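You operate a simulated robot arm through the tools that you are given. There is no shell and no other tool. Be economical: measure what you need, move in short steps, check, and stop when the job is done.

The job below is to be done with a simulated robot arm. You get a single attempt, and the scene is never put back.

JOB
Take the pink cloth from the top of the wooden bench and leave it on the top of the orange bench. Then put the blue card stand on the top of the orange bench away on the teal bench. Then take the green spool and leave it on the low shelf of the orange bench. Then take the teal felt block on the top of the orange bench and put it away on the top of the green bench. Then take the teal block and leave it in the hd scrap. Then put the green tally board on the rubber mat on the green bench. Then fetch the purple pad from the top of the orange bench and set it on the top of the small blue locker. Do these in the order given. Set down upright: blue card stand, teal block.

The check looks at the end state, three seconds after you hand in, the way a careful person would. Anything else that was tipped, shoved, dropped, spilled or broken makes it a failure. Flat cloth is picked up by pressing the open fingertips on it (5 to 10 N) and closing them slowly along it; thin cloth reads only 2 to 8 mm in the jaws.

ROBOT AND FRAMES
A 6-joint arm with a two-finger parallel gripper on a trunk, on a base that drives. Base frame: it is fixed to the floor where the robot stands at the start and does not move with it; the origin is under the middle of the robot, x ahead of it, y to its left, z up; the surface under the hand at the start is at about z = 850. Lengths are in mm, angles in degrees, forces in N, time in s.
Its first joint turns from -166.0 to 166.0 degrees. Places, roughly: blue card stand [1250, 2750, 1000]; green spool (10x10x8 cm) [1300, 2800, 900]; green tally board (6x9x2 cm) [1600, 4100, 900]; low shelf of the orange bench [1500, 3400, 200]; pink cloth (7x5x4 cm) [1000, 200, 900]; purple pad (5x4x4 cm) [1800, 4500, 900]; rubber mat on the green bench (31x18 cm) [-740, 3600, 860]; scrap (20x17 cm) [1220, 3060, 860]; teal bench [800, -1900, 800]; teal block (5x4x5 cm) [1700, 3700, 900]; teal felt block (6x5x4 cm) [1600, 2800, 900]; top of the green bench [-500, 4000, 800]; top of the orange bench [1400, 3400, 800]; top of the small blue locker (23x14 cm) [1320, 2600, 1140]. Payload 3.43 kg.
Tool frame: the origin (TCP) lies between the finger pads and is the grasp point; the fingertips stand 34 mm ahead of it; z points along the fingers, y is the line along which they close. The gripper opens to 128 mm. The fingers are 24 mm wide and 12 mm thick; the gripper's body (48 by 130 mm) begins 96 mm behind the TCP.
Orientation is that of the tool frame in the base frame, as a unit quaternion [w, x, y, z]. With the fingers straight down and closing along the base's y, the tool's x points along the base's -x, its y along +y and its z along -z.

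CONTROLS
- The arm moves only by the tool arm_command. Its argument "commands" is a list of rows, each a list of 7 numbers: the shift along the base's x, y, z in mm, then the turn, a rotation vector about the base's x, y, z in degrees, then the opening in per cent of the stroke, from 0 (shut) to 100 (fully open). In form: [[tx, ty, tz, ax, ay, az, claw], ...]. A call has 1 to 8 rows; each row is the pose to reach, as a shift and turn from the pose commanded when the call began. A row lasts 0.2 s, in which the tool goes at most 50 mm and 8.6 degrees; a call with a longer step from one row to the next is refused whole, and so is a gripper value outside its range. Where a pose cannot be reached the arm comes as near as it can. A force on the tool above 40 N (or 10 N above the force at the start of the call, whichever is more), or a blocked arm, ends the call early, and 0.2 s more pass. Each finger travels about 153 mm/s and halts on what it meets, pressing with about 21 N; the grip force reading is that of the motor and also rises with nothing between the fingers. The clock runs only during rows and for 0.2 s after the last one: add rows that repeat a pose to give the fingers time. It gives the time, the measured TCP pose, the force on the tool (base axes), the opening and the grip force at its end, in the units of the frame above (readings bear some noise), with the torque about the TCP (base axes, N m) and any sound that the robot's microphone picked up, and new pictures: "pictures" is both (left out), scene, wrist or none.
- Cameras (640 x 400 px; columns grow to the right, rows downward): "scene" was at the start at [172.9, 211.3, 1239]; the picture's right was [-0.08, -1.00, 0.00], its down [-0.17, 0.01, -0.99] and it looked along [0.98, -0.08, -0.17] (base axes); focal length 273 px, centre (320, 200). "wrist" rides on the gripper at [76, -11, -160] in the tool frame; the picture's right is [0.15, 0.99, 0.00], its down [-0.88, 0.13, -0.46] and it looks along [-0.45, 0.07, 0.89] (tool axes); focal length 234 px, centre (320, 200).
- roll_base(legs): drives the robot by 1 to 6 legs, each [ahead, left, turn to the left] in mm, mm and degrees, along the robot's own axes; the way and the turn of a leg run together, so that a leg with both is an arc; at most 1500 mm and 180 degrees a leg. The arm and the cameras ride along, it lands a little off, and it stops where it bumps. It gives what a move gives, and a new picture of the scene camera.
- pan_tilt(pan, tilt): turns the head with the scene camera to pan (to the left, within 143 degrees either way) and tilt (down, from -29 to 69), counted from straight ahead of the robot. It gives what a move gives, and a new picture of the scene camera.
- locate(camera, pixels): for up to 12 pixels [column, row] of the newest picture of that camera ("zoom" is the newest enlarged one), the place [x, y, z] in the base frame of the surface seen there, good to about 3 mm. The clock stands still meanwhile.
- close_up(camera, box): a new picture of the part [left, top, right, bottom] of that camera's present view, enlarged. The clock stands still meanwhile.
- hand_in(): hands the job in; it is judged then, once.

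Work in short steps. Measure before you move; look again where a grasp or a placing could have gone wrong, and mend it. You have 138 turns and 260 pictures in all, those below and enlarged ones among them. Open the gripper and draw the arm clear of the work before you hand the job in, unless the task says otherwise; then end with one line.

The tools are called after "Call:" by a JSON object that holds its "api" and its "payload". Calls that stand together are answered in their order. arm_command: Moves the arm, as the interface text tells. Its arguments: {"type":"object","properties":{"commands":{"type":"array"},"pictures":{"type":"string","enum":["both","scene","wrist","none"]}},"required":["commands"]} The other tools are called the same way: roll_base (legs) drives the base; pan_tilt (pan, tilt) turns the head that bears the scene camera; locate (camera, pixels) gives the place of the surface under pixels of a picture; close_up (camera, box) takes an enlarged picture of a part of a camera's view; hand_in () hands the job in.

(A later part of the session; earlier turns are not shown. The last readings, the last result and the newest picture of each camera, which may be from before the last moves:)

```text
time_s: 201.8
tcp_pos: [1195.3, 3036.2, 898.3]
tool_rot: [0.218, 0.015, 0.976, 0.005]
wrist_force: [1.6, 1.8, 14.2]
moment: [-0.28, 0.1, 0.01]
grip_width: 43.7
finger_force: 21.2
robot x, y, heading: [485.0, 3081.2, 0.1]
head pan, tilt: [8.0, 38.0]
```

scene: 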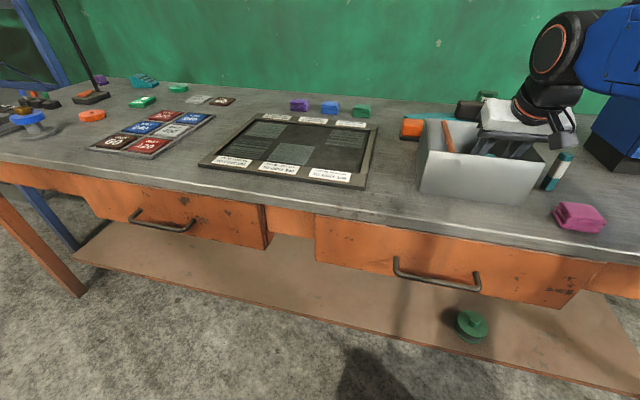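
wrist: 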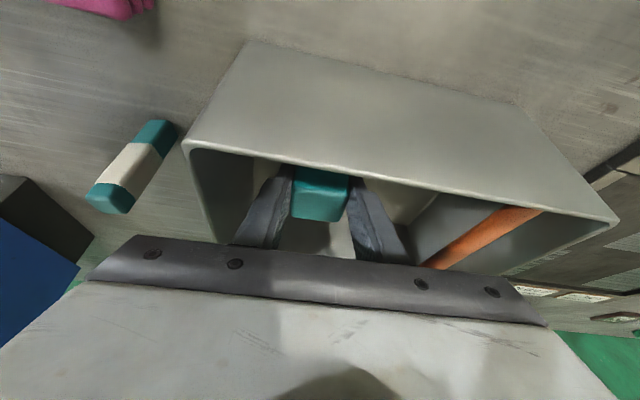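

Contact with the floor (14 N). I'll open to about 64 mm and rise straight up.

Call:
{"api": "arm_command", "payload": {"commands": [[0, 0, 1, 0, 0, 0, 40], [0, 0, 1, 0, 0, 0, 50], [0, 0, 1, 0, 0, 0, 50], [0, 0, 30, 0, 0, 0, 50], [0, 0, 70, 0, 0, 0, 50], [0, 0, 115, 0, 0, 0, 50], [0, 0, 160, 0, 0, 0, 50], [0, 0, 205, 0, 0, 0, 50]]}}

```text
time_s: 203.6
tcp_pos: [1196.6, 3032.3, 1101.3]
tool_rot: [0.218, 0.015, 0.976, 0.004]
wrist_force: [0.3, 0.4, -0.2]
moment: [0.03, -0.03, -0.01]
grip_width: 63.9
finger_force: 0.0
robot x, y, heading: [480.4, 3080.2, 0.3]
head pan, tilt: [8.0, 38.0]
```

scene: 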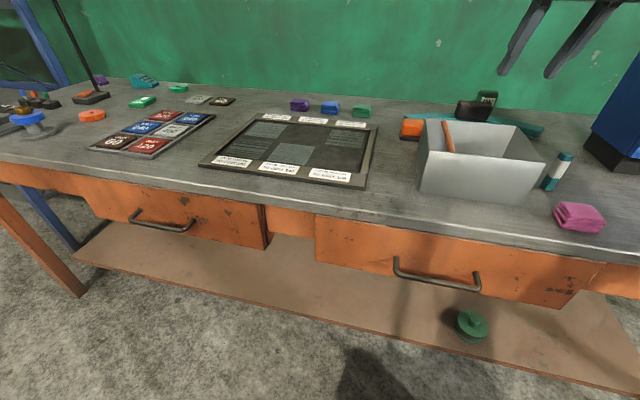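
wrist: 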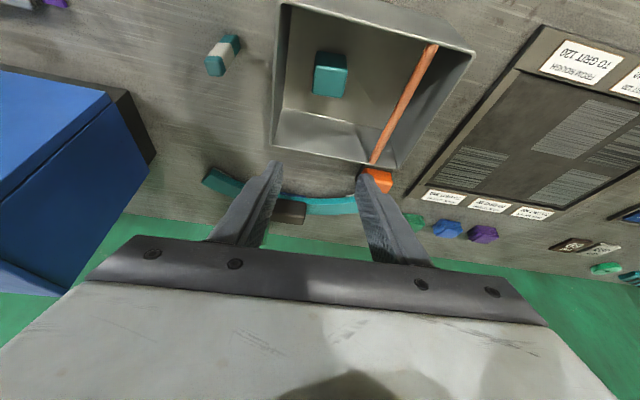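

The teal block stands upright in the box and the stick is undisturbed. Next is the green tally board: drive left.

Call:
{"api": "roll_base", "payload": {"legs": [[50, 930, 0]]}}

Call:
{"api": "pan_tilt", "payload": {"pan": 5, "tilt": 28}}

Call:
{"api": "close_up", "payload": {"camera": "scene", "box": [160, 100, 480, 300]}}

```text
time_s: 208.5
tcp_pos: [1244.2, 3955.4, 1101.0]
tool_rot: [0.217, 0.018, 0.976, 0.004]
wrist_force: [0.0, 0.4, -0.8]
moment: [0.0, -0.01, 0.0]
grip_width: 63.7
finger_force: 0.1
robot x, y, heading: [527.8, 4007.1, 0.2]
head pan, tilt: [8.0, 38.0]
```

scene: 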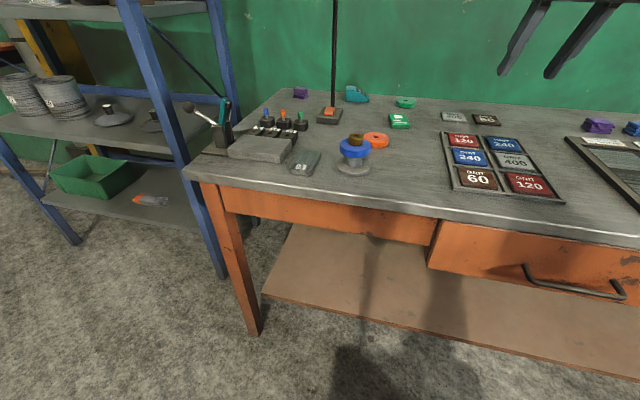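

```text
time_s: 209.2
tcp_pos: [1244.5, 3955.0, 1100.7]
tool_rot: [0.217, 0.017, 0.976, 0.005]
wrist_force: [-0.4, 0.5, -0.3]
moment: [0.0, -0.01, 0.0]
grip_width: 64.1
finger_force: 0.0
robot x, y, heading: [528.8, 4005.6, -0.1]
head pan, tilt: [5.0, 28.0]
```

scene: 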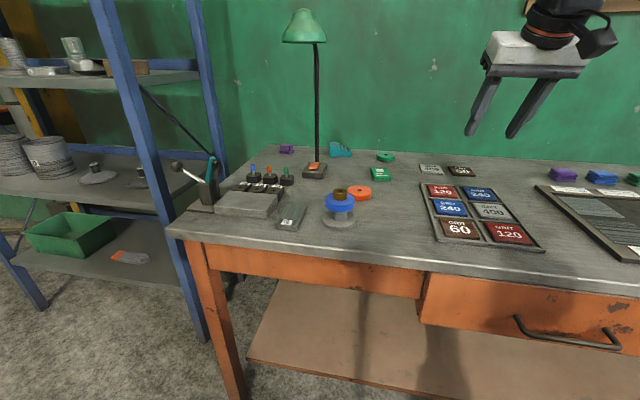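

```text
2.00 times, centred on (320, 200) of scene
```

zoom: 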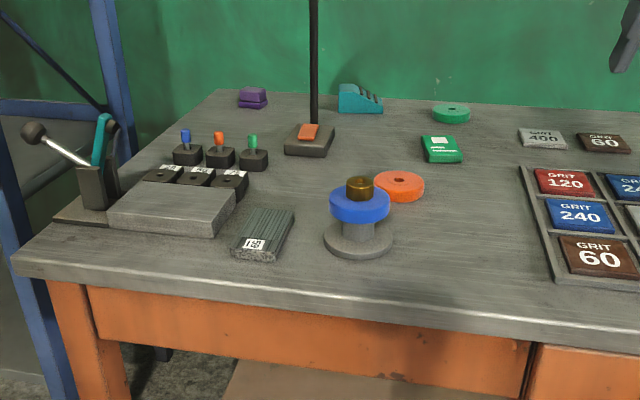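

The tally board is at zoom (441,149), and the purple pad at (253,97) behind the lamp. I'll measure both.

Call:
{"api": "locate", "payload": {"camera": "zoom", "pixels": [[424, 138], [454, 137], [430, 157], [461, 155], [441, 148], [430, 162], [462, 161], [400, 172], [450, 105], [253, 90], [240, 100], [266, 103]]}}

Call:
{"api": "close_up", "payload": {"camera": "scene", "box": [350, 140, 430, 190]}}

```text
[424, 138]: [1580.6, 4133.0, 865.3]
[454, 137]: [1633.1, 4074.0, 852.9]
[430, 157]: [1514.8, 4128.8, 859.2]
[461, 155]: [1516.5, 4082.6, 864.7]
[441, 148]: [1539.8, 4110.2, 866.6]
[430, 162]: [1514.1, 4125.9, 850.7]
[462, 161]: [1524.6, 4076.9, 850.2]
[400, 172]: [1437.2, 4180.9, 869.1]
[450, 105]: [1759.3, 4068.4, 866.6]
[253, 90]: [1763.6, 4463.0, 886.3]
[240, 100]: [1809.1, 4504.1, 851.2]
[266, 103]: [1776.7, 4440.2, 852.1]
```

```text
8.00 times, centred on (390, 165) of scene
```

zoom: 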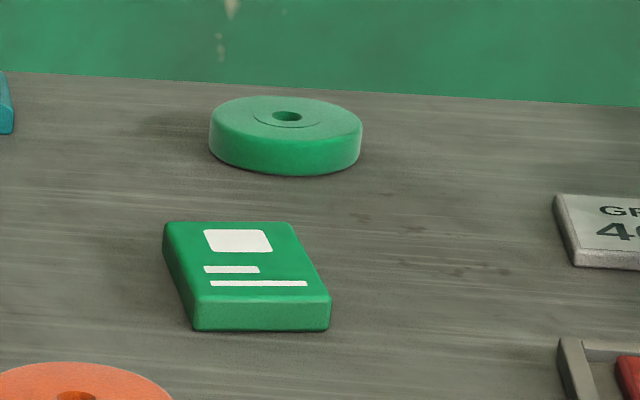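

Call:
{"api": "locate", "payload": {"camera": "zoom", "pixels": [[172, 228], [288, 228], [200, 300], [322, 298], [245, 265], [200, 325], [325, 325]]}}

```text
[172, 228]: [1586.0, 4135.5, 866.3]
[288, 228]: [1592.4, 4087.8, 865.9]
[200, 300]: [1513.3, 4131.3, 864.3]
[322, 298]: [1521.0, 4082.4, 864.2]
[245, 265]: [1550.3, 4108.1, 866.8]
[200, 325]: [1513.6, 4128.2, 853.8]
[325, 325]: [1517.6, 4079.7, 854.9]
```

Board: centre ≈(1553,4107), ~52 mm wide, yaw +5°, top 866. I'll go over it with 20° tilt and +5° yaw.

Call:
{"api": "arm_command", "payload": {"commands": [[38, 19, -5, 0, 1.2, 1.8, 75], [76, 38, -10, 0, 2.5, 3.5, 75], [114, 57, -15, -0.1, 3.7, 5.2, 75], [152, 76, -20, -0.14, 5, 7, 75], [190, 95, -25, -0.14, 5, 7, 75], [228, 114, -30, -0.14, 5, 7, 75], [266, 133, -35, -0.14, 5, 7, 75], [300, 152, -60, -0.14, 5, 7, 75]], "pictures": "none"}}

Call:
{"api": "arm_command", "payload": {"commands": [[0, 0, -40, 0, 0, 0, 75], [0, 0, -75, 0, 0, 0, 75], [0, 0, -100, 0, 0, 0, 75], [0, 0, -100, 0, 0, 0, 75]]}}

```text
time_s: 211.0
tcp_pos: [1541.8, 4103.1, 1042.1]
tool_rot: [0.175, -0.041, 0.984, 0.016]
wrist_force: [-1.6, 0.6, 1.1]
moment: [-0.02, -0.04, 0.0]
grip_width: 95.9
finger_force: 0.0
robot x, y, heading: [530.1, 4007.7, 0.2]
head pan, tilt: [5.0, 28.0]
```

```text
time_s: 212.0
tcp_pos: [1541.6, 4106.6, 943.2]
tool_rot: [0.174, -0.041, 0.984, 0.016]
wrist_force: [-0.9, 0.2, 0.7]
moment: [0.01, -0.03, -0.01]
grip_width: 96.1
finger_force: 0.1
robot x, y, heading: [530.9, 4007.7, 0.1]
head pan, tilt: [5.0, 28.0]
```

scene: 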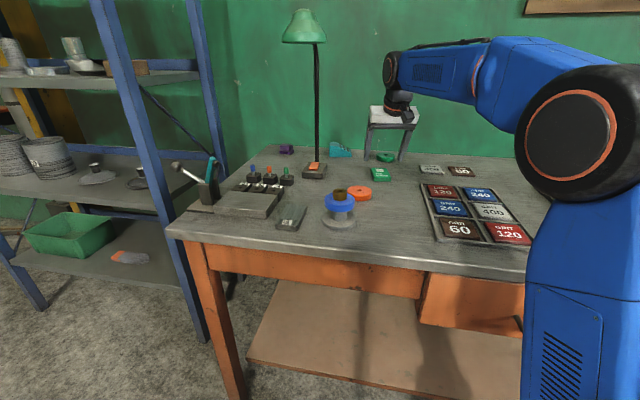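
wrist: 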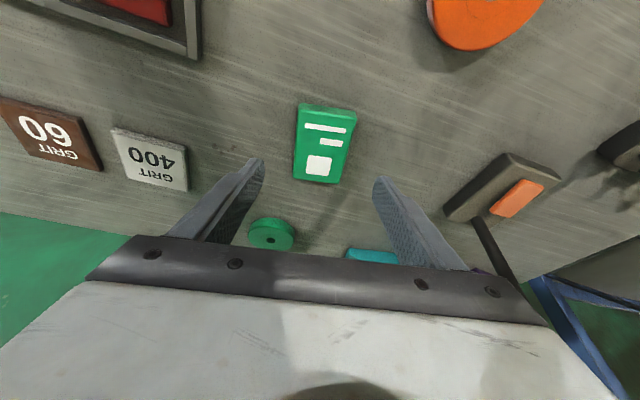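

Call:
{"api": "locate", "payload": {"camera": "wrist", "pixels": [[301, 107], [353, 116], [296, 176], [337, 181], [325, 145], [510, 160]]}}

```text
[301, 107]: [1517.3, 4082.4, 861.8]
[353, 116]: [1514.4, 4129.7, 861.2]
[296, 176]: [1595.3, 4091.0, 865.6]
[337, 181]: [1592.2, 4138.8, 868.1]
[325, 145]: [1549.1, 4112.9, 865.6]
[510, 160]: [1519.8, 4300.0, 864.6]
```

Centre (1555,4110). I'll descend and close.

Call:
{"api": "arm_command", "payload": {"commands": [[5, 3, -25, 0, 0, 1, 65], [5, 3, -45, 0, 0, 1, 65], [5, 3, -54, 0, 0, 1, 65], [5, 3, -54, 0, 0, 1, 50], [5, 3, -54, 0, 0, 1, 35], [5, 3, -54, 0, 0, 1, 20], [5, 3, -54, 0, 0, 1, 20]]}}

```text
time_s: 213.6
tcp_pos: [1549.0, 4108.5, 887.6]
tool_rot: [0.174, -0.051, 0.983, 0.018]
wrist_force: [0.4, 0.7, 0.8]
moment: [-0.03, 0.02, 0.02]
grip_width: 54.1
finger_force: 20.8
robot x, y, heading: [532.2, 4004.5, 0.3]
head pan, tilt: [5.0, 28.0]
```

scene: 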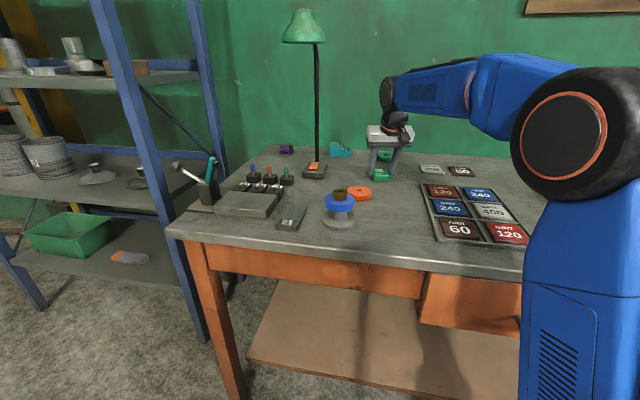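
wrist: 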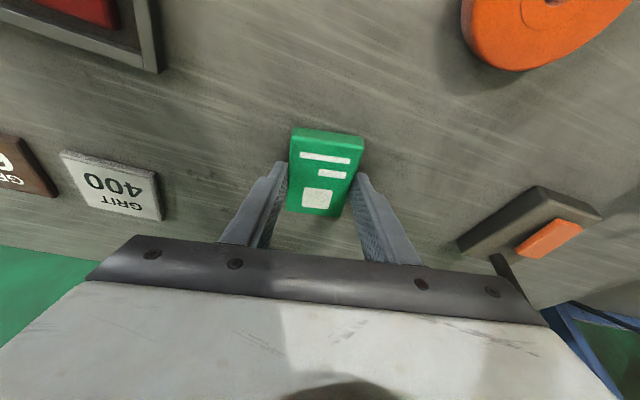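

Gripped at 54 mm. I'll lift and check.

Call:
{"api": "arm_command", "payload": {"commands": [[0, 0, 10, 0, 0, 0, 20], [0, 0, 40, 0, 0, 0, 20], [0, 0, 85, 0, 0, 0, 20], [0, 0, 130, 0, 0, 0, 20], [0, -10, 175, 0, 0, 0, 20], [-30, -20, 210, 0, 0, 0, 20], [-75, -30, 225, 0, 0, 0, 20], [-120, -40, 230, 0, 0, 0, 20]]}}

```text
time_s: 215.4
tcp_pos: [1432.0, 4070.0, 1112.6]
tool_rot: [0.173, -0.051, 0.983, 0.017]
wrist_force: [1.2, 0.0, -2.4]
moment: [-0.01, 0.04, -0.02]
grip_width: 54.2
finger_force: 21.4
robot x, y, heading: [533.0, 4008.1, 0.2]
head pan, tilt: [5.0, 28.0]
```

scene: 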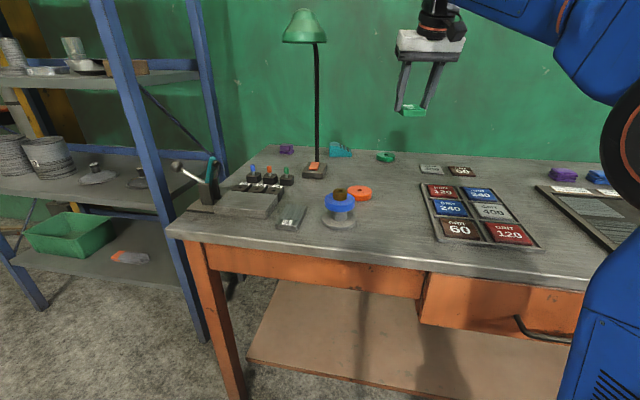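
wrist: 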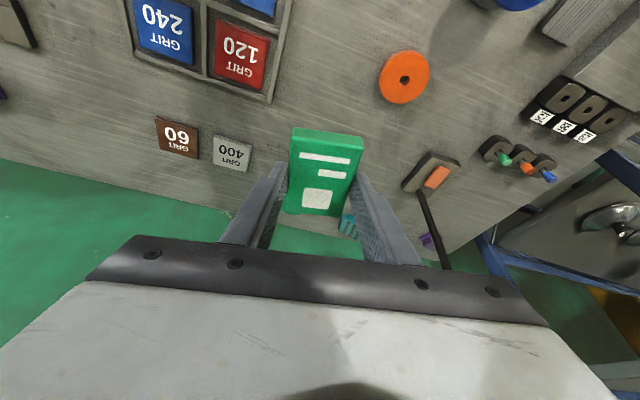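

Held well. I'll retract, drive to y≈3600 and turn to the green bench.

Call:
{"api": "arm_command", "payload": {"commands": [[-45, -5, 5, 0, 0, 0, 20], [-90, -10, 10, 0, 0, 0, 20], [-135, -15, 15, 0, 0, 0, 20], [-180, -20, 20, 0, 0, 0, 20], [-225, -25, 25, 0, 0, 0, 20], [-270, -30, 30, 0, 0, 0, 20], [-315, -35, 35, 0, 0, 0, 20], [-360, -40, 40, 0, 0, 0, 20]], "pictures": "none"}}

Call:
{"api": "roll_base", "payload": {"legs": [[-70, 0, 0], [0, -420, 0], [0, 0, -180]]}}

Call:
{"api": "pan_tilt", "payload": {"pan": 0, "tilt": 28}}

```text
time_s: 217.2
tcp_pos: [1069.3, 4026.6, 1152.0]
tool_rot: [0.173, -0.051, 0.984, 0.017]
wrist_force: [0.2, 0.8, -1.3]
moment: [-0.02, 0.06, -0.02]
grip_width: 54.1
finger_force: 21.3
robot x, y, heading: [531.6, 4004.8, 0.2]
head pan, tilt: [5.0, 28.0]
```

```text
time_s: 227.6
tcp_pos: [-69.6, 3540.7, 1153.9]
tool_rot: [0.022, 0.982, 0.076, -0.173]
wrist_force: [0.0, -0.3, 0.6]
moment: [0.03, -0.02, 0.01]
grip_width: 53.9
finger_force: 20.9
robot x, y, heading: [464.5, 3587.6, -177.0]
head pan, tilt: [5.0, 28.0]
```

scene: 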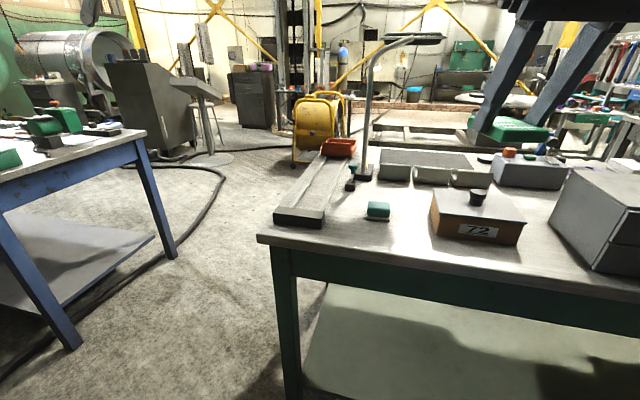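

```text
time_s: 228.3
tcp_pos: [-69.1, 3540.0, 1152.5]
tool_rot: [0.023, 0.981, 0.077, -0.174]
wrist_force: [0.3, -0.9, 0.2]
moment: [-0.05, -0.04, -0.02]
grip_width: 53.8
finger_force: 21.5
robot x, y, heading: [462.8, 3594.2, -176.7]
head pan, tilt: [0.0, 28.0]
```

scene: 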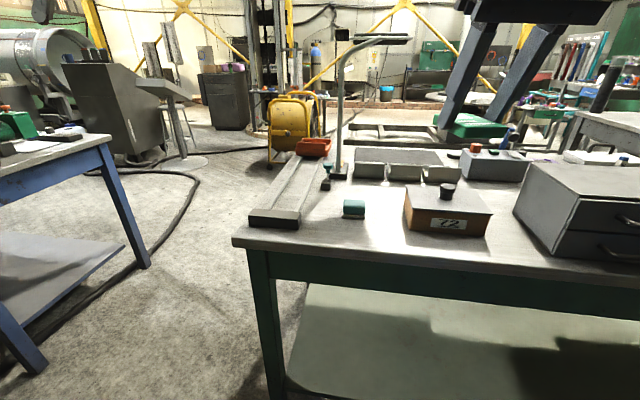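

A tall grey lamp stands near the mat. I'll drive closer and measure the lamp, the mat and the bins.

Call:
{"api": "roll_base", "payload": {"legs": [[130, 0, -3.3]]}}

Call:
{"api": "close_up", "payload": {"camera": "scene", "box": [260, 20, 500, 220]}}

```text
time_s: 229.6
tcp_pos: [-206.0, 3568.6, 1153.2]
tool_rot: [0.017, 0.983, 0.048, -0.175]
wrist_force: [-0.3, 0.1, 0.0]
moment: [0.0, -0.02, 0.01]
grip_width: 53.9
finger_force: 21.2
robot x, y, heading: [332.9, 3583.0, 179.5]
head pan, tilt: [0.0, 28.0]
```

scene: 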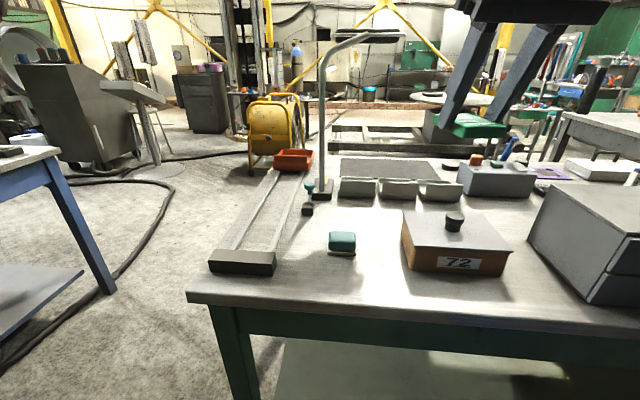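

```text
2.00 times, centred on (380, 120) of scene
```

zoom: 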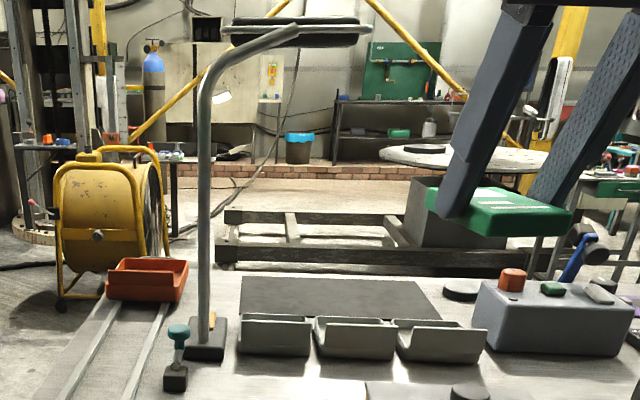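

Call:
{"api": "locate", "payload": {"camera": "zoom", "pixels": [[245, 280], [410, 282], [435, 312], [242, 312], [340, 295], [203, 330], [202, 200], [210, 80], [260, 45], [330, 35], [365, 30], [330, 325]]}}

Call:
{"api": "locate", "payload": {"camera": "zoom", "pixels": [[440, 345], [310, 345], [240, 345], [485, 345], [510, 290], [480, 335], [240, 318], [400, 322], [460, 290], [300, 22]]}}

```text
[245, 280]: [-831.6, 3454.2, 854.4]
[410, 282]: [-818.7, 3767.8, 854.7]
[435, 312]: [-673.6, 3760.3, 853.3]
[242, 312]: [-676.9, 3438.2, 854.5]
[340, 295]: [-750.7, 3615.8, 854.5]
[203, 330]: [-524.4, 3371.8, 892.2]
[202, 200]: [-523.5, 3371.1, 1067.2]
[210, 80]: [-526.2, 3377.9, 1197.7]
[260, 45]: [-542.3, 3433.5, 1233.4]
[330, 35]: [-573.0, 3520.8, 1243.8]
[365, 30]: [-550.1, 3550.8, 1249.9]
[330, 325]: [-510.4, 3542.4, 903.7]
```

```text
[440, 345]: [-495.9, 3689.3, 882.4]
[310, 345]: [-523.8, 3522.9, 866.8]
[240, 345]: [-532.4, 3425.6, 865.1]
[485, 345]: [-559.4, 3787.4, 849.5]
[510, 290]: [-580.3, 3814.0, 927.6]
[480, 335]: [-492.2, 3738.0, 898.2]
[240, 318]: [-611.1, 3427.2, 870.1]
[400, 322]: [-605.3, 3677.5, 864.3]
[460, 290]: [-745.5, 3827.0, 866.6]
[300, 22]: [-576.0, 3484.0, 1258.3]
```

Mat: x -677..-832, y 3440–3765, z 854. The lamp bar covers y up to ~3560, so I'll place at y≈3690 and shift the robot to +y and slightly closer.

Call:
{"api": "roll_base", "payload": {"legs": [[35, -125, 0]]}}

Call:
{"api": "arm_command", "payload": {"commands": [[-45, 0, 0, 0, 0, 0, 20], [-90, 0, 0, 0, 0, 0, 20], [-135, 0, 0, 0, 0, 0, 20], [-180, 0, 0, 0, 0, 0, 20], [-225, 0, -10, 0, 0, 0, 20], [-270, 0, -20, 0, 0, 0, 20], [-315, 0, -30, 0, 0, 0, 20], [-360, 0, -40, 0, 0, 0, 20]]}}

```text
time_s: 230.9
tcp_pos: [-239.5, 3695.9, 1153.4]
tool_rot: [0.016, 0.984, 0.047, -0.174]
wrist_force: [0.0, 0.9, -0.2]
moment: [-0.02, -0.03, -0.07]
grip_width: 53.8
finger_force: 20.8
robot x, y, heading: [295.8, 3712.9, 179.8]
head pan, tilt: [0.0, 28.0]
```

scene: 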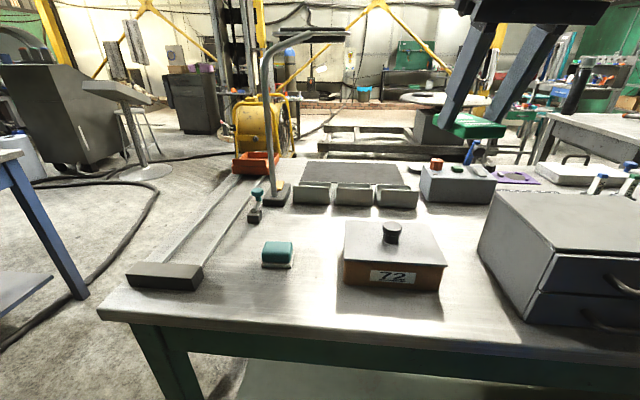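

```text
time_s: 232.7
tcp_pos: [-597.3, 3696.1, 1114.9]
tool_rot: [0.017, 0.983, 0.047, -0.176]
wrist_force: [-0.6, 0.4, 0.3]
moment: [0.01, 0.05, 0.0]
grip_width: 53.9
finger_force: 21.0
robot x, y, heading: [299.1, 3713.1, 179.6]
head pan, tilt: [0.0, 28.0]
```

scene: 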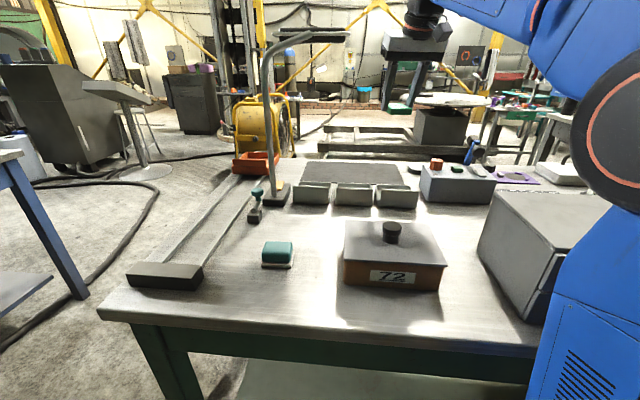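
wrist: 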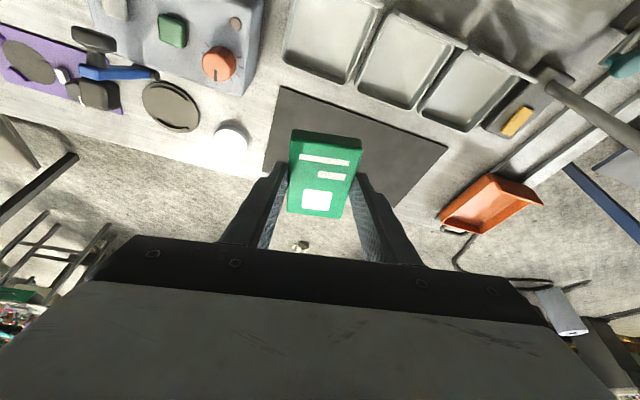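

The mat is clear ahead. I'll advance over it, then descend.

Call:
{"api": "arm_command", "payload": {"commands": [[-45, -5, -10, 0, 0, 0, 20], [-90, -10, -20, 0, 0, 0, 20], [-130, -15, -40, 0, 0, 0, 20], [-152, -18, -80, 0, 0, 0, 20], [-152, -18, -125, 0, 0, 0, 20], [-152, -18, -165, 0, 0, 0, 20], [-152, -18, -190, 0, 0, 0, 20], [-152, -18, -190, 0, 0, 0, 20]]}}

```text
time_s: 234.5
tcp_pos: [-747.2, 3672.3, 927.3]
tool_rot: [0.014, 0.983, 0.048, -0.177]
wrist_force: [-0.1, 0.0, -0.4]
moment: [0.01, -0.03, 0.02]
grip_width: 54.2
finger_force: 20.9
robot x, y, heading: [294.1, 3708.1, 179.9]
head pan, tilt: [0.0, 28.0]
```

scene: 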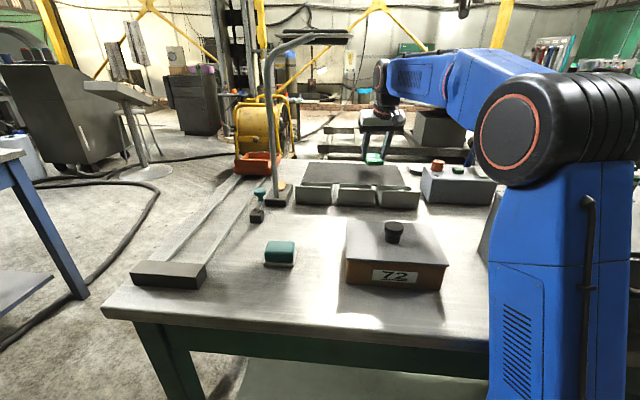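
wrist: 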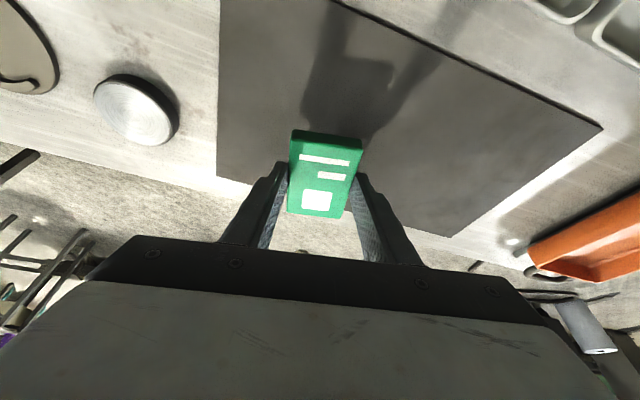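

Call:
{"api": "arm_command", "payload": {"commands": [[0, 0, -20, 0, 0, 0, 20], [0, 0, -30, 0, 0, 0, 20], [0, 0, -35, 0, 0, 0, 20], [0, 0, -35, 0, 0, 0, 20]], "pictures": "wrist"}}

```text
time_s: 235.5
tcp_pos: [-746.6, 3673.2, 894.0]
tool_rot: [0.014, 0.983, 0.047, -0.176]
wrist_force: [0.3, 0.7, -1.1]
moment: [0.03, 0.01, 0.0]
grip_width: 53.9
finger_force: 21.4
robot x, y, heading: [298.9, 3714.5, 179.7]
head pan, tilt: [0.0, 28.0]
```

wrist: 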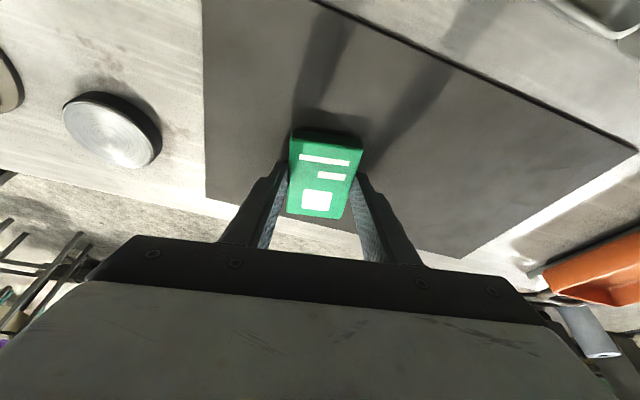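

The board's far end is near the mat's back edge, so I'll shift it 18 mm towards the robot before the last lowering.

Call:
{"api": "arm_command", "payload": {"commands": [[10, -3, 0, 0, 0, 0, 20], [18, -5, 0, 0, 0, 0, 20], [18, -5, -2, 0, 0, 0, 20], [18, -5, -4, 0, 0, 0, 20], [18, -5, -4, 0, 0, 0, 20]], "pictures": "none"}}

```text
time_s: 236.3
tcp_pos: [-736.8, 3677.2, 891.0]
tool_rot: [0.017, 0.983, 0.046, -0.177]
wrist_force: [-0.1, -0.7, 0.9]
moment: [0.08, -0.08, 0.0]
grip_width: 53.9
finger_force: 21.3
robot x, y, heading: [297.9, 3714.1, 179.4]
head pan, tilt: [0.0, 28.0]
stopped in row 3: the force on the tool passed its limit at 43 N (the readings are from after the stop); the commanded pose is now the measured one
```

The call stopped on contact. I'll check the picture for anything disturbed.

Call:
{"api": "close_up", "payload": {"camera": "wrist", "box": [200, 60, 500, 270]}}

Call:
{"api": "close_up", "payload": {"camera": "scene", "box": [290, 90, 450, 220]}}

```text
1.90 times, centred on (350, 165) of wrist
```

zoom: 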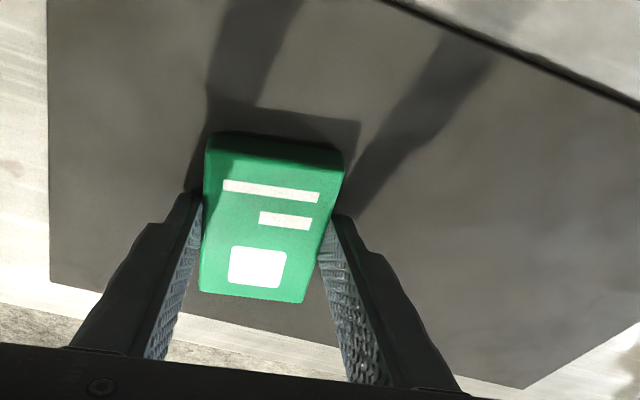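

```text
3.08 times, centred on (370, 155) of scene
```

zoom: 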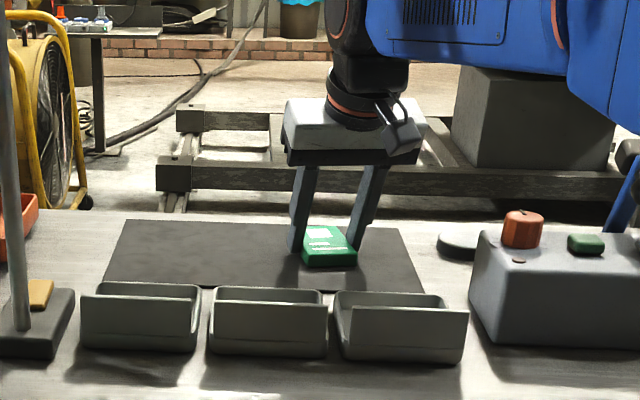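

The board is well within the mat, nothing disturbed. I'll lower 1 mm more, open, and rise.

Call:
{"api": "arm_command", "payload": {"commands": [[0, 0, -1.5, 0, 0, 0, 20], [0, 0, -1.5, 0, 0, 0, 45], [0, 0, -1.5, 0, 0, 0, 60], [0, 0, -1, 0, 0, 0, 60], [10, 0, 25, 0, 0, 0, 60], [20, 0, 65, 0, 0, 0, 60], [30, 0, 110, 0, 0, 0, 60], [40, 0, 155, 0, 0, 0, 60]]}}

```text
time_s: 238.1
tcp_pos: [-696.7, 3677.4, 1044.3]
tool_rot: [0.016, 0.983, 0.046, -0.176]
wrist_force: [-0.7, -0.8, -0.6]
moment: [-0.01, -0.04, -0.02]
grip_width: 76.9
finger_force: 0.1
robot x, y, heading: [297.2, 3713.6, 179.9]
head pan, tilt: [0.0, 28.0]
```

scene: 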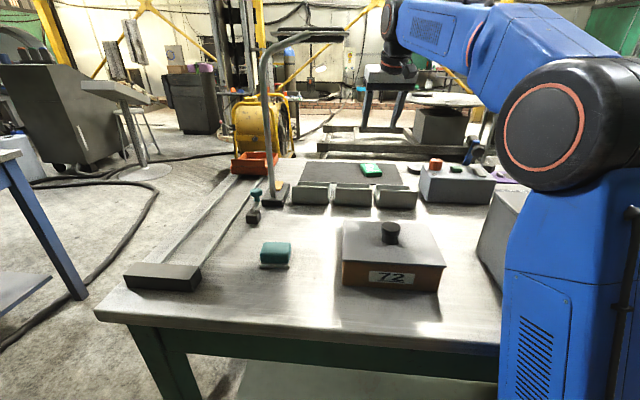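
wrist: 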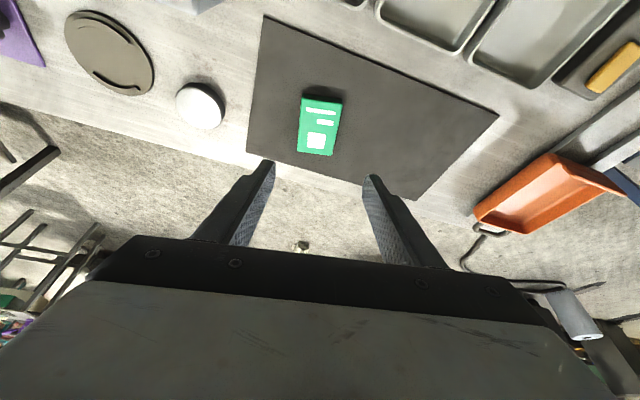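

The board lies flat on the mat. I'll retract, turn back, and drive to the far end of the orange bench for the purple pad.

Call:
{"api": "arm_command", "payload": {"commands": [[40, 0, 20, 0, 0, 0, 60], [80, 0, 40, 0, 0, 0, 60], [120, 0, 60, 0, 0, 0, 60], [165, 0, 80, 0, 0, 0, 60], [210, 0, 90, 0, 0, 0, 60], [255, 0, 100, 0, 0, 0, 60], [300, 0, 105, 0, 0, 0, 60], [345, 0, 105, 0, 0, 0, 60]], "pictures": "none"}}

Call:
{"api": "roll_base", "payload": {"legs": [[-170, 0, 0], [0, 0, 180], [0, 450, 0]]}}

Call:
{"api": "pan_tilt", "payload": {"pan": 10, "tilt": 20}}

```text
time_s: 239.9
tcp_pos: [-349.8, 3674.7, 1149.9]
tool_rot: [0.016, 0.983, 0.046, -0.177]
wrist_force: [-0.9, 0.8, -1.1]
moment: [0.05, -0.04, -0.04]
grip_width: 77.0
finger_force: 0.0
robot x, y, heading: [293.7, 3711.7, 179.4]
head pan, tilt: [0.0, 28.0]
```

```text
time_s: 251.2
tcp_pos: [1075.2, 4244.7, 1150.7]
tool_rot: [0.177, -0.081, 0.981, 0.023]
wrist_force: [0.5, 0.2, 1.4]
moment: [0.02, 0.0, 0.0]
grip_width: 76.8
finger_force: 0.0
robot x, y, heading: [434.0, 4159.2, 3.5]
head pan, tilt: [0.0, 28.0]
```

scene: 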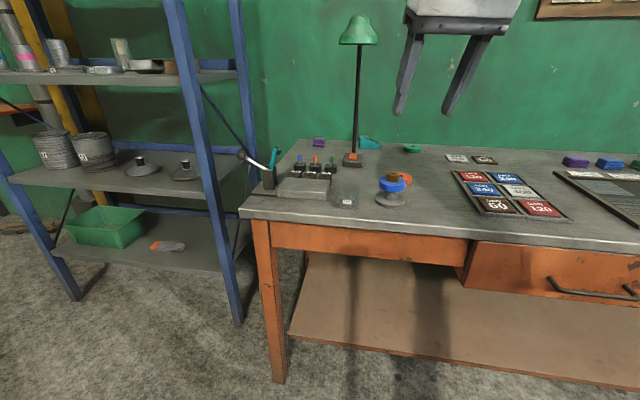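

```text
time_s: 251.9
tcp_pos: [1074.7, 4244.5, 1150.7]
tool_rot: [0.177, -0.081, 0.981, 0.023]
wrist_force: [0.1, 0.0, 0.2]
moment: [-0.02, -0.03, 0.01]
grip_width: 76.8
finger_force: 0.1
robot x, y, heading: [432.4, 4157.1, 4.0]
head pan, tilt: [10.0, 20.0]
```

scene: 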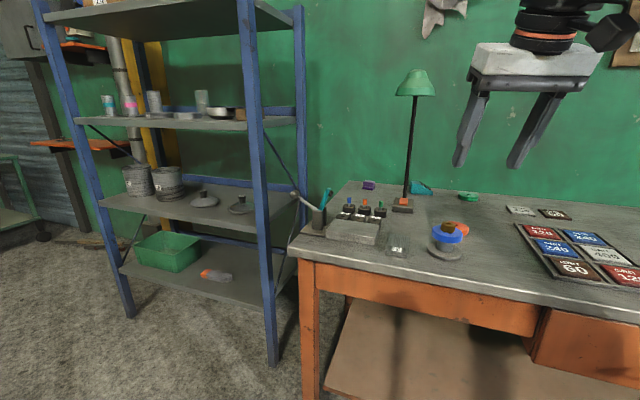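

Call:
{"api": "locate", "payload": {"camera": "scene", "pixels": [[400, 90], [416, 72], [434, 92], [416, 92], [411, 140], [404, 205], [369, 185], [325, 192], [264, 250], [247, 100], [303, 150], [380, 205]]}}

Call:
{"api": "close_up", "payload": {"camera": "scene", "box": [280, 150, 480, 275]}}

Call:
{"api": "locate", "payload": {"camera": "zoom", "pixels": [[266, 102], [300, 102], [283, 100], [268, 115], [300, 120], [284, 112], [284, 106], [452, 130], [420, 118], [336, 172], [155, 135], [40, 140]]}}

```text
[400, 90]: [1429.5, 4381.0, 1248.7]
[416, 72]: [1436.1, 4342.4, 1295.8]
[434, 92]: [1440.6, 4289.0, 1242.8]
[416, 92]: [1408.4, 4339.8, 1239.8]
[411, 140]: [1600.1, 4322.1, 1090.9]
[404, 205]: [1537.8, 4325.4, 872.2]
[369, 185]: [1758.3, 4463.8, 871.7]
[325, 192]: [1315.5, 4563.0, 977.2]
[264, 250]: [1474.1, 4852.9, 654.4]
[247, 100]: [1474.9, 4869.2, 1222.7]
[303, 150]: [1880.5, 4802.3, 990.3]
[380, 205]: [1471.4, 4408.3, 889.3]
```

```text
3.20 times, centred on (380, 212) of scene
```

zoom: 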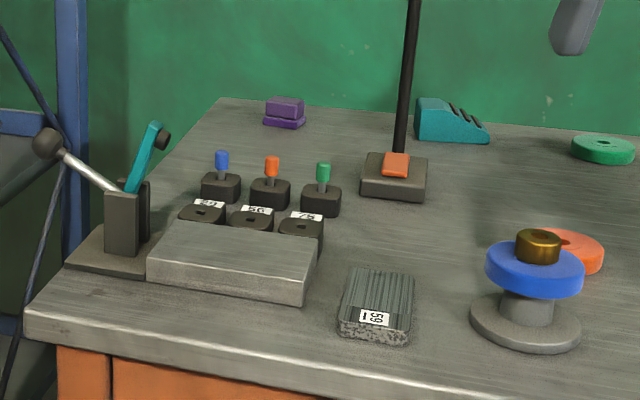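

```text
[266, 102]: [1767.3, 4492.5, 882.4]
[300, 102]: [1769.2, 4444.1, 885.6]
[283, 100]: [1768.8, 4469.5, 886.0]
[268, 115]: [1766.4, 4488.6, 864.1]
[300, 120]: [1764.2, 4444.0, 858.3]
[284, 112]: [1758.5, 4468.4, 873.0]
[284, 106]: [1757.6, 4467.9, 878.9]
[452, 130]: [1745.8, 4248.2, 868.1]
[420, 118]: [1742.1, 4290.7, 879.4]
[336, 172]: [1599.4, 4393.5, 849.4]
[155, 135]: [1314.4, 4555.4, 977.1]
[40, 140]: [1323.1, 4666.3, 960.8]
```

Pad: centre ≈(1778,4467), 48 mm in y, top 886. The lamp head sits at (1430,4335), z≥1240, so I'll come from the left side: drive left, then ahead.

Call:
{"api": "roll_base", "payload": {"legs": [[0, 430, -4], [250, 0, 0]]}}

Call:
{"api": "pan_tilt", "payload": {"pan": -5, "tilt": 25}}

```text
time_s: 255.9
tcp_pos: [1328.0, 4607.6, 1150.8]
tool_rot: [0.177, -0.045, 0.983, 0.017]
wrist_force: [0.4, 0.4, -0.1]
moment: [0.02, 0.01, 0.01]
grip_width: 76.8
finger_force: 0.0
robot x, y, heading: [682.5, 4565.5, -0.7]
head pan, tilt: [10.0, 20.0]
```

scene: 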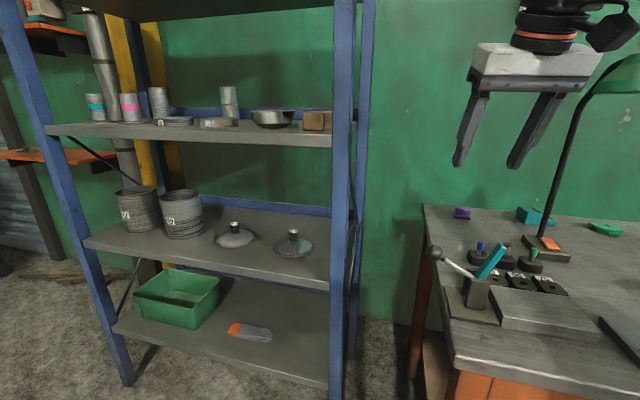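

```text
time_s: 256.7
tcp_pos: [1328.5, 4608.3, 1150.1]
tool_rot: [0.178, -0.046, 0.983, 0.016]
wrist_force: [0.5, -0.4, 1.0]
moment: [0.0, 0.0, -0.01]
grip_width: 76.8
finger_force: 0.0
robot x, y, heading: [678.9, 4571.9, -0.2]
head pan, tilt: [-5.0, 25.0]
```

scene: 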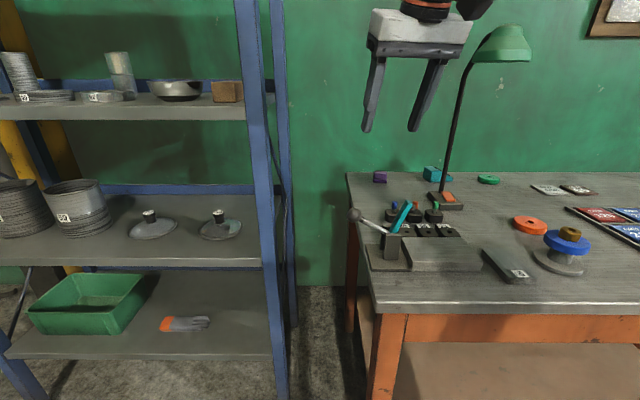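

The robot is at (680,4571). I'll adjust to 27° tilt, -5° yaw and move towards the pad, staying left of the lamp.

Call:
{"api": "arm_command", "payload": {"commands": [[45, -10, 0, 0, -2.2, -3.4, 65], [90, -22, 0, 0, -4.4, -6.8, 65], [135, -36, 0, 0, -6.5, -10.3, 65], [180, -50, 0, 0, -6.5, -10.3, 65], [225, -64, -5, 0, -6.5, -10.3, 65], [270, -78, -10, 0, -6.5, -10.3, 65], [315, -92, -15, 0, -6.5, -10.3, 65], [360, -108, -20, 0, -6.5, -10.3, 65]]}}

```text
time_s: 258.5
tcp_pos: [1687.7, 4497.7, 1128.0]
tool_rot: [0.234, 0.042, 0.971, -0.002]
wrist_force: [-0.6, -0.1, 0.9]
moment: [-0.03, -0.03, -0.06]
grip_width: 82.9
finger_force: 0.2
robot x, y, heading: [683.6, 4568.5, -0.5]
head pan, tilt: [-5.0, 25.0]
```

scene: 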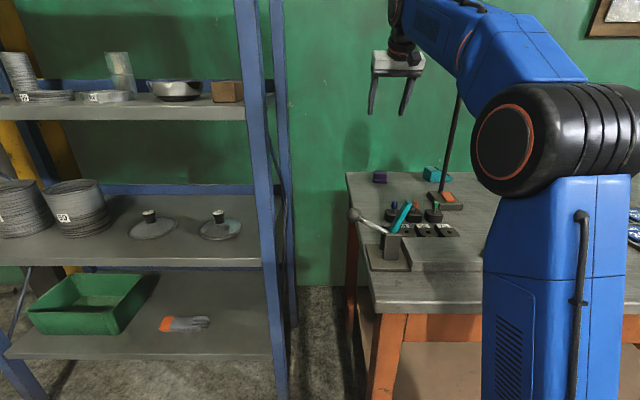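
wrist: 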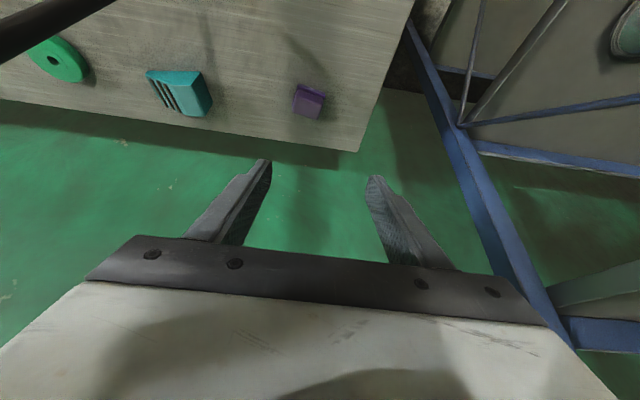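

Call:
{"api": "locate", "payload": {"camera": "wrist", "pixels": [[297, 84], [326, 93], [293, 108], [319, 118], [309, 100], [312, 92], [200, 100], [355, 150]]}}

Call:
{"api": "close_up", "payload": {"camera": "wrist", "box": [250, 60, 370, 135]}}

```text
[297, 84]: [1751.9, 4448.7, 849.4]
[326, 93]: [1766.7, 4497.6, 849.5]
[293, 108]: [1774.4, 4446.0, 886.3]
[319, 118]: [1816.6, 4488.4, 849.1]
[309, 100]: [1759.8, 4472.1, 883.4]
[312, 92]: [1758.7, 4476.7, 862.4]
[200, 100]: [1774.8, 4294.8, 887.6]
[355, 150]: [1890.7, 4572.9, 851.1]
```

```text
5.33 times, centred on (310, 98) of wrist
```

zoom: 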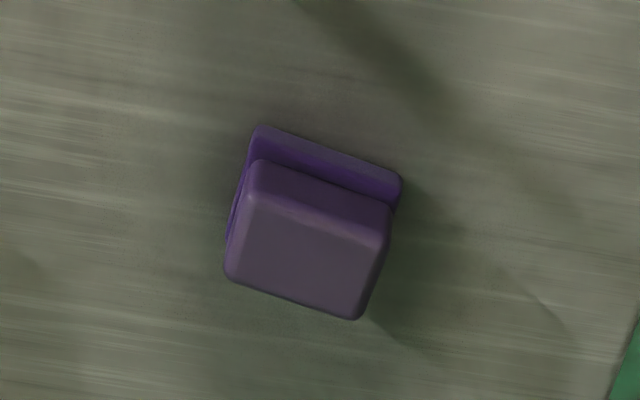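

The pad is turned about -17°. I'll yaw the tool another -11°, move over it and lower partly.

Call:
{"api": "arm_command", "payload": {"commands": [[40, -14, 0, 0, 0, -5.5, 65], [82, -28, 0, 0, 0, -11, 65], [82, -28, -45, 0, 0, -11, 65], [82, -28, -90, 0, 0, -11, 65], [82, -28, -135, 0, 0, -11, 65], [82, -28, -170, 0, 0, -11, 65], [82, -28, -170, 0, 0, -11, 65]]}}

```text
time_s: 260.1
tcp_pos: [1772.5, 4469.6, 961.0]
tool_rot: [0.232, 0.134, 0.963, -0.024]
wrist_force: [0.2, -0.2, -0.5]
moment: [0.04, 0.02, -0.01]
grip_width: 83.2
finger_force: 0.0
robot x, y, heading: [681.0, 4568.2, -0.5]
head pan, tilt: [-5.0, 25.0]
```

scene: 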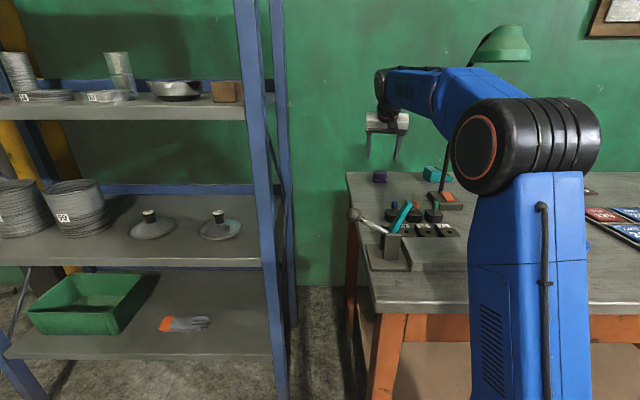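
wrist: 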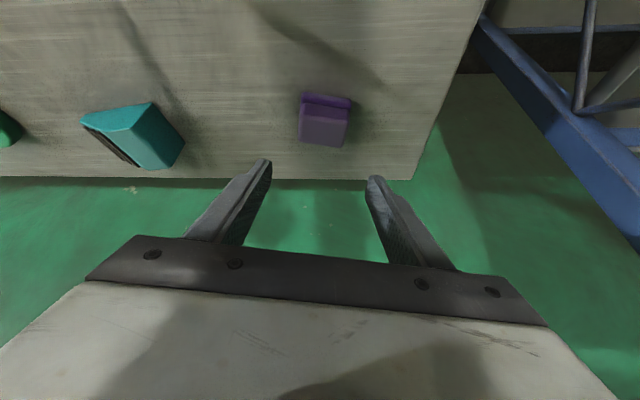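

Call:
{"api": "locate", "payload": {"camera": "wrist", "pixels": [[303, 94], [350, 98], [300, 140], [343, 145], [325, 115], [325, 103]]}}

```text
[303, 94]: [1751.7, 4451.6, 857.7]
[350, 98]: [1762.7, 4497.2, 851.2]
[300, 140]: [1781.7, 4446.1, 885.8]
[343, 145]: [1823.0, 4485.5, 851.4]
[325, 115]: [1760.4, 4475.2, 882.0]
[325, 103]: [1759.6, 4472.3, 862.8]
```

Call:
{"api": "arm_command", "payload": {"commands": [[-3, 1, -35, 0, 0, 0, 65], [-3, 1, -60, 0, 0, 0, 65], [-3, 1, -70, 0, 0, 0, 65], [-3, 1, -70, 0, 0, 0, 65], [-3, 1, -70, 0, 0, 0, 45], [-3, 1, -70, 0, 0, 0, 30], [-3, 1, -70, 0, 0, 0, 15], [-3, 1, -70, 0, 0, 0, 15]]}}

```text
time_s: 261.9
tcp_pos: [1765.5, 4472.9, 891.7]
tool_rot: [0.232, 0.135, 0.963, -0.024]
wrist_force: [-0.6, -0.1, -1.1]
moment: [-0.04, 0.01, -0.01]
grip_width: 48.7
finger_force: 21.3
robot x, y, heading: [678.7, 4568.9, -0.5]
head pan, tilt: [-5.0, 25.0]
```

scene: 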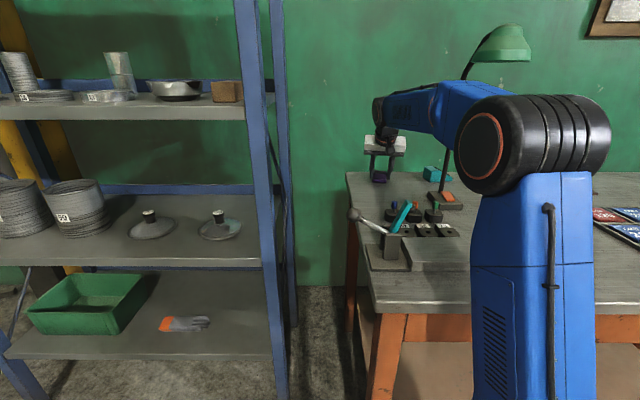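
wrist: 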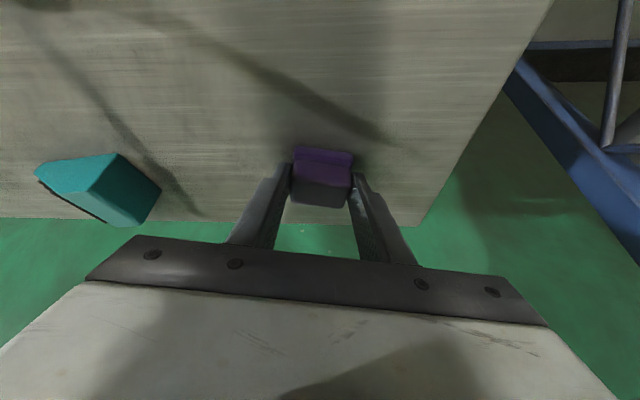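

Gripped at 48.7 mm. I'll lift vertically, then retract along the same line.

Call:
{"api": "arm_command", "payload": {"commands": [[0, 0, 15, 0, 0, 0, 15], [0, 0, 55, 0, 0, 0, 15], [0, 0, 100, 0, 0, 0, 15], [0, 0, 145, 0, 0, 0, 15], [0, 0, 190, 0, 0, 0, 15], [0, 0, 230, 0, 0, 0, 15], [-40, 15, 245, 0, 0, 0, 15], [-82, 28, 250, 0, 0, 0, 15]], "pictures": "wrist"}}

Call:
{"api": "arm_command", "payload": {"commands": [[-45, 14, 2, 0, 0, 0, 15], [-90, 28, 4, 0, 0, 0, 15], [-135, 42, 6, 0, 0, 0, 15], [-180, 56, 8, 0, 0, 0, 15], [-225, 70, 10, 0, 0, 0, 15], [-270, 84, 12, 0, 0, 0, 15], [-315, 98, 14, 0, 0, 0, 15], [-360, 105, 16, 0, 0, 0, 15]], "pictures": "scene"}}

```text
time_s: 263.7
tcp_pos: [1689.2, 4499.9, 1141.1]
tool_rot: [0.232, 0.135, 0.963, -0.025]
wrist_force: [1.4, -0.5, -1.7]
moment: [0.0, 0.02, 0.02]
grip_width: 48.9
finger_force: 21.4
robot x, y, heading: [682.6, 4570.4, -0.2]
head pan, tilt: [-5.0, 25.0]
```

wrist: 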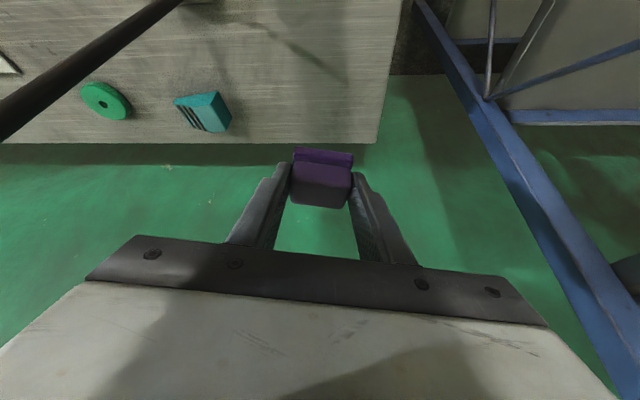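

```text
time_s: 265.5
tcp_pos: [1325.8, 4605.1, 1156.9]
tool_rot: [0.232, 0.135, 0.963, -0.024]
wrist_force: [0.6, 0.4, -0.8]
moment: [-0.04, 0.02, 0.0]
grip_width: 49.0
finger_force: 21.0
robot x, y, heading: [680.3, 4570.9, -0.3]
head pan, tilt: [-5.0, 25.0]
```

scene: 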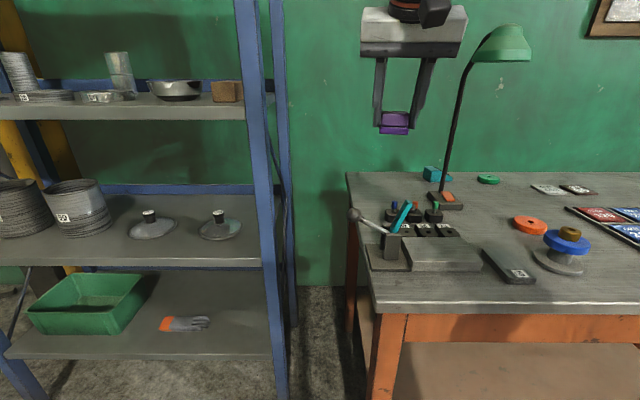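

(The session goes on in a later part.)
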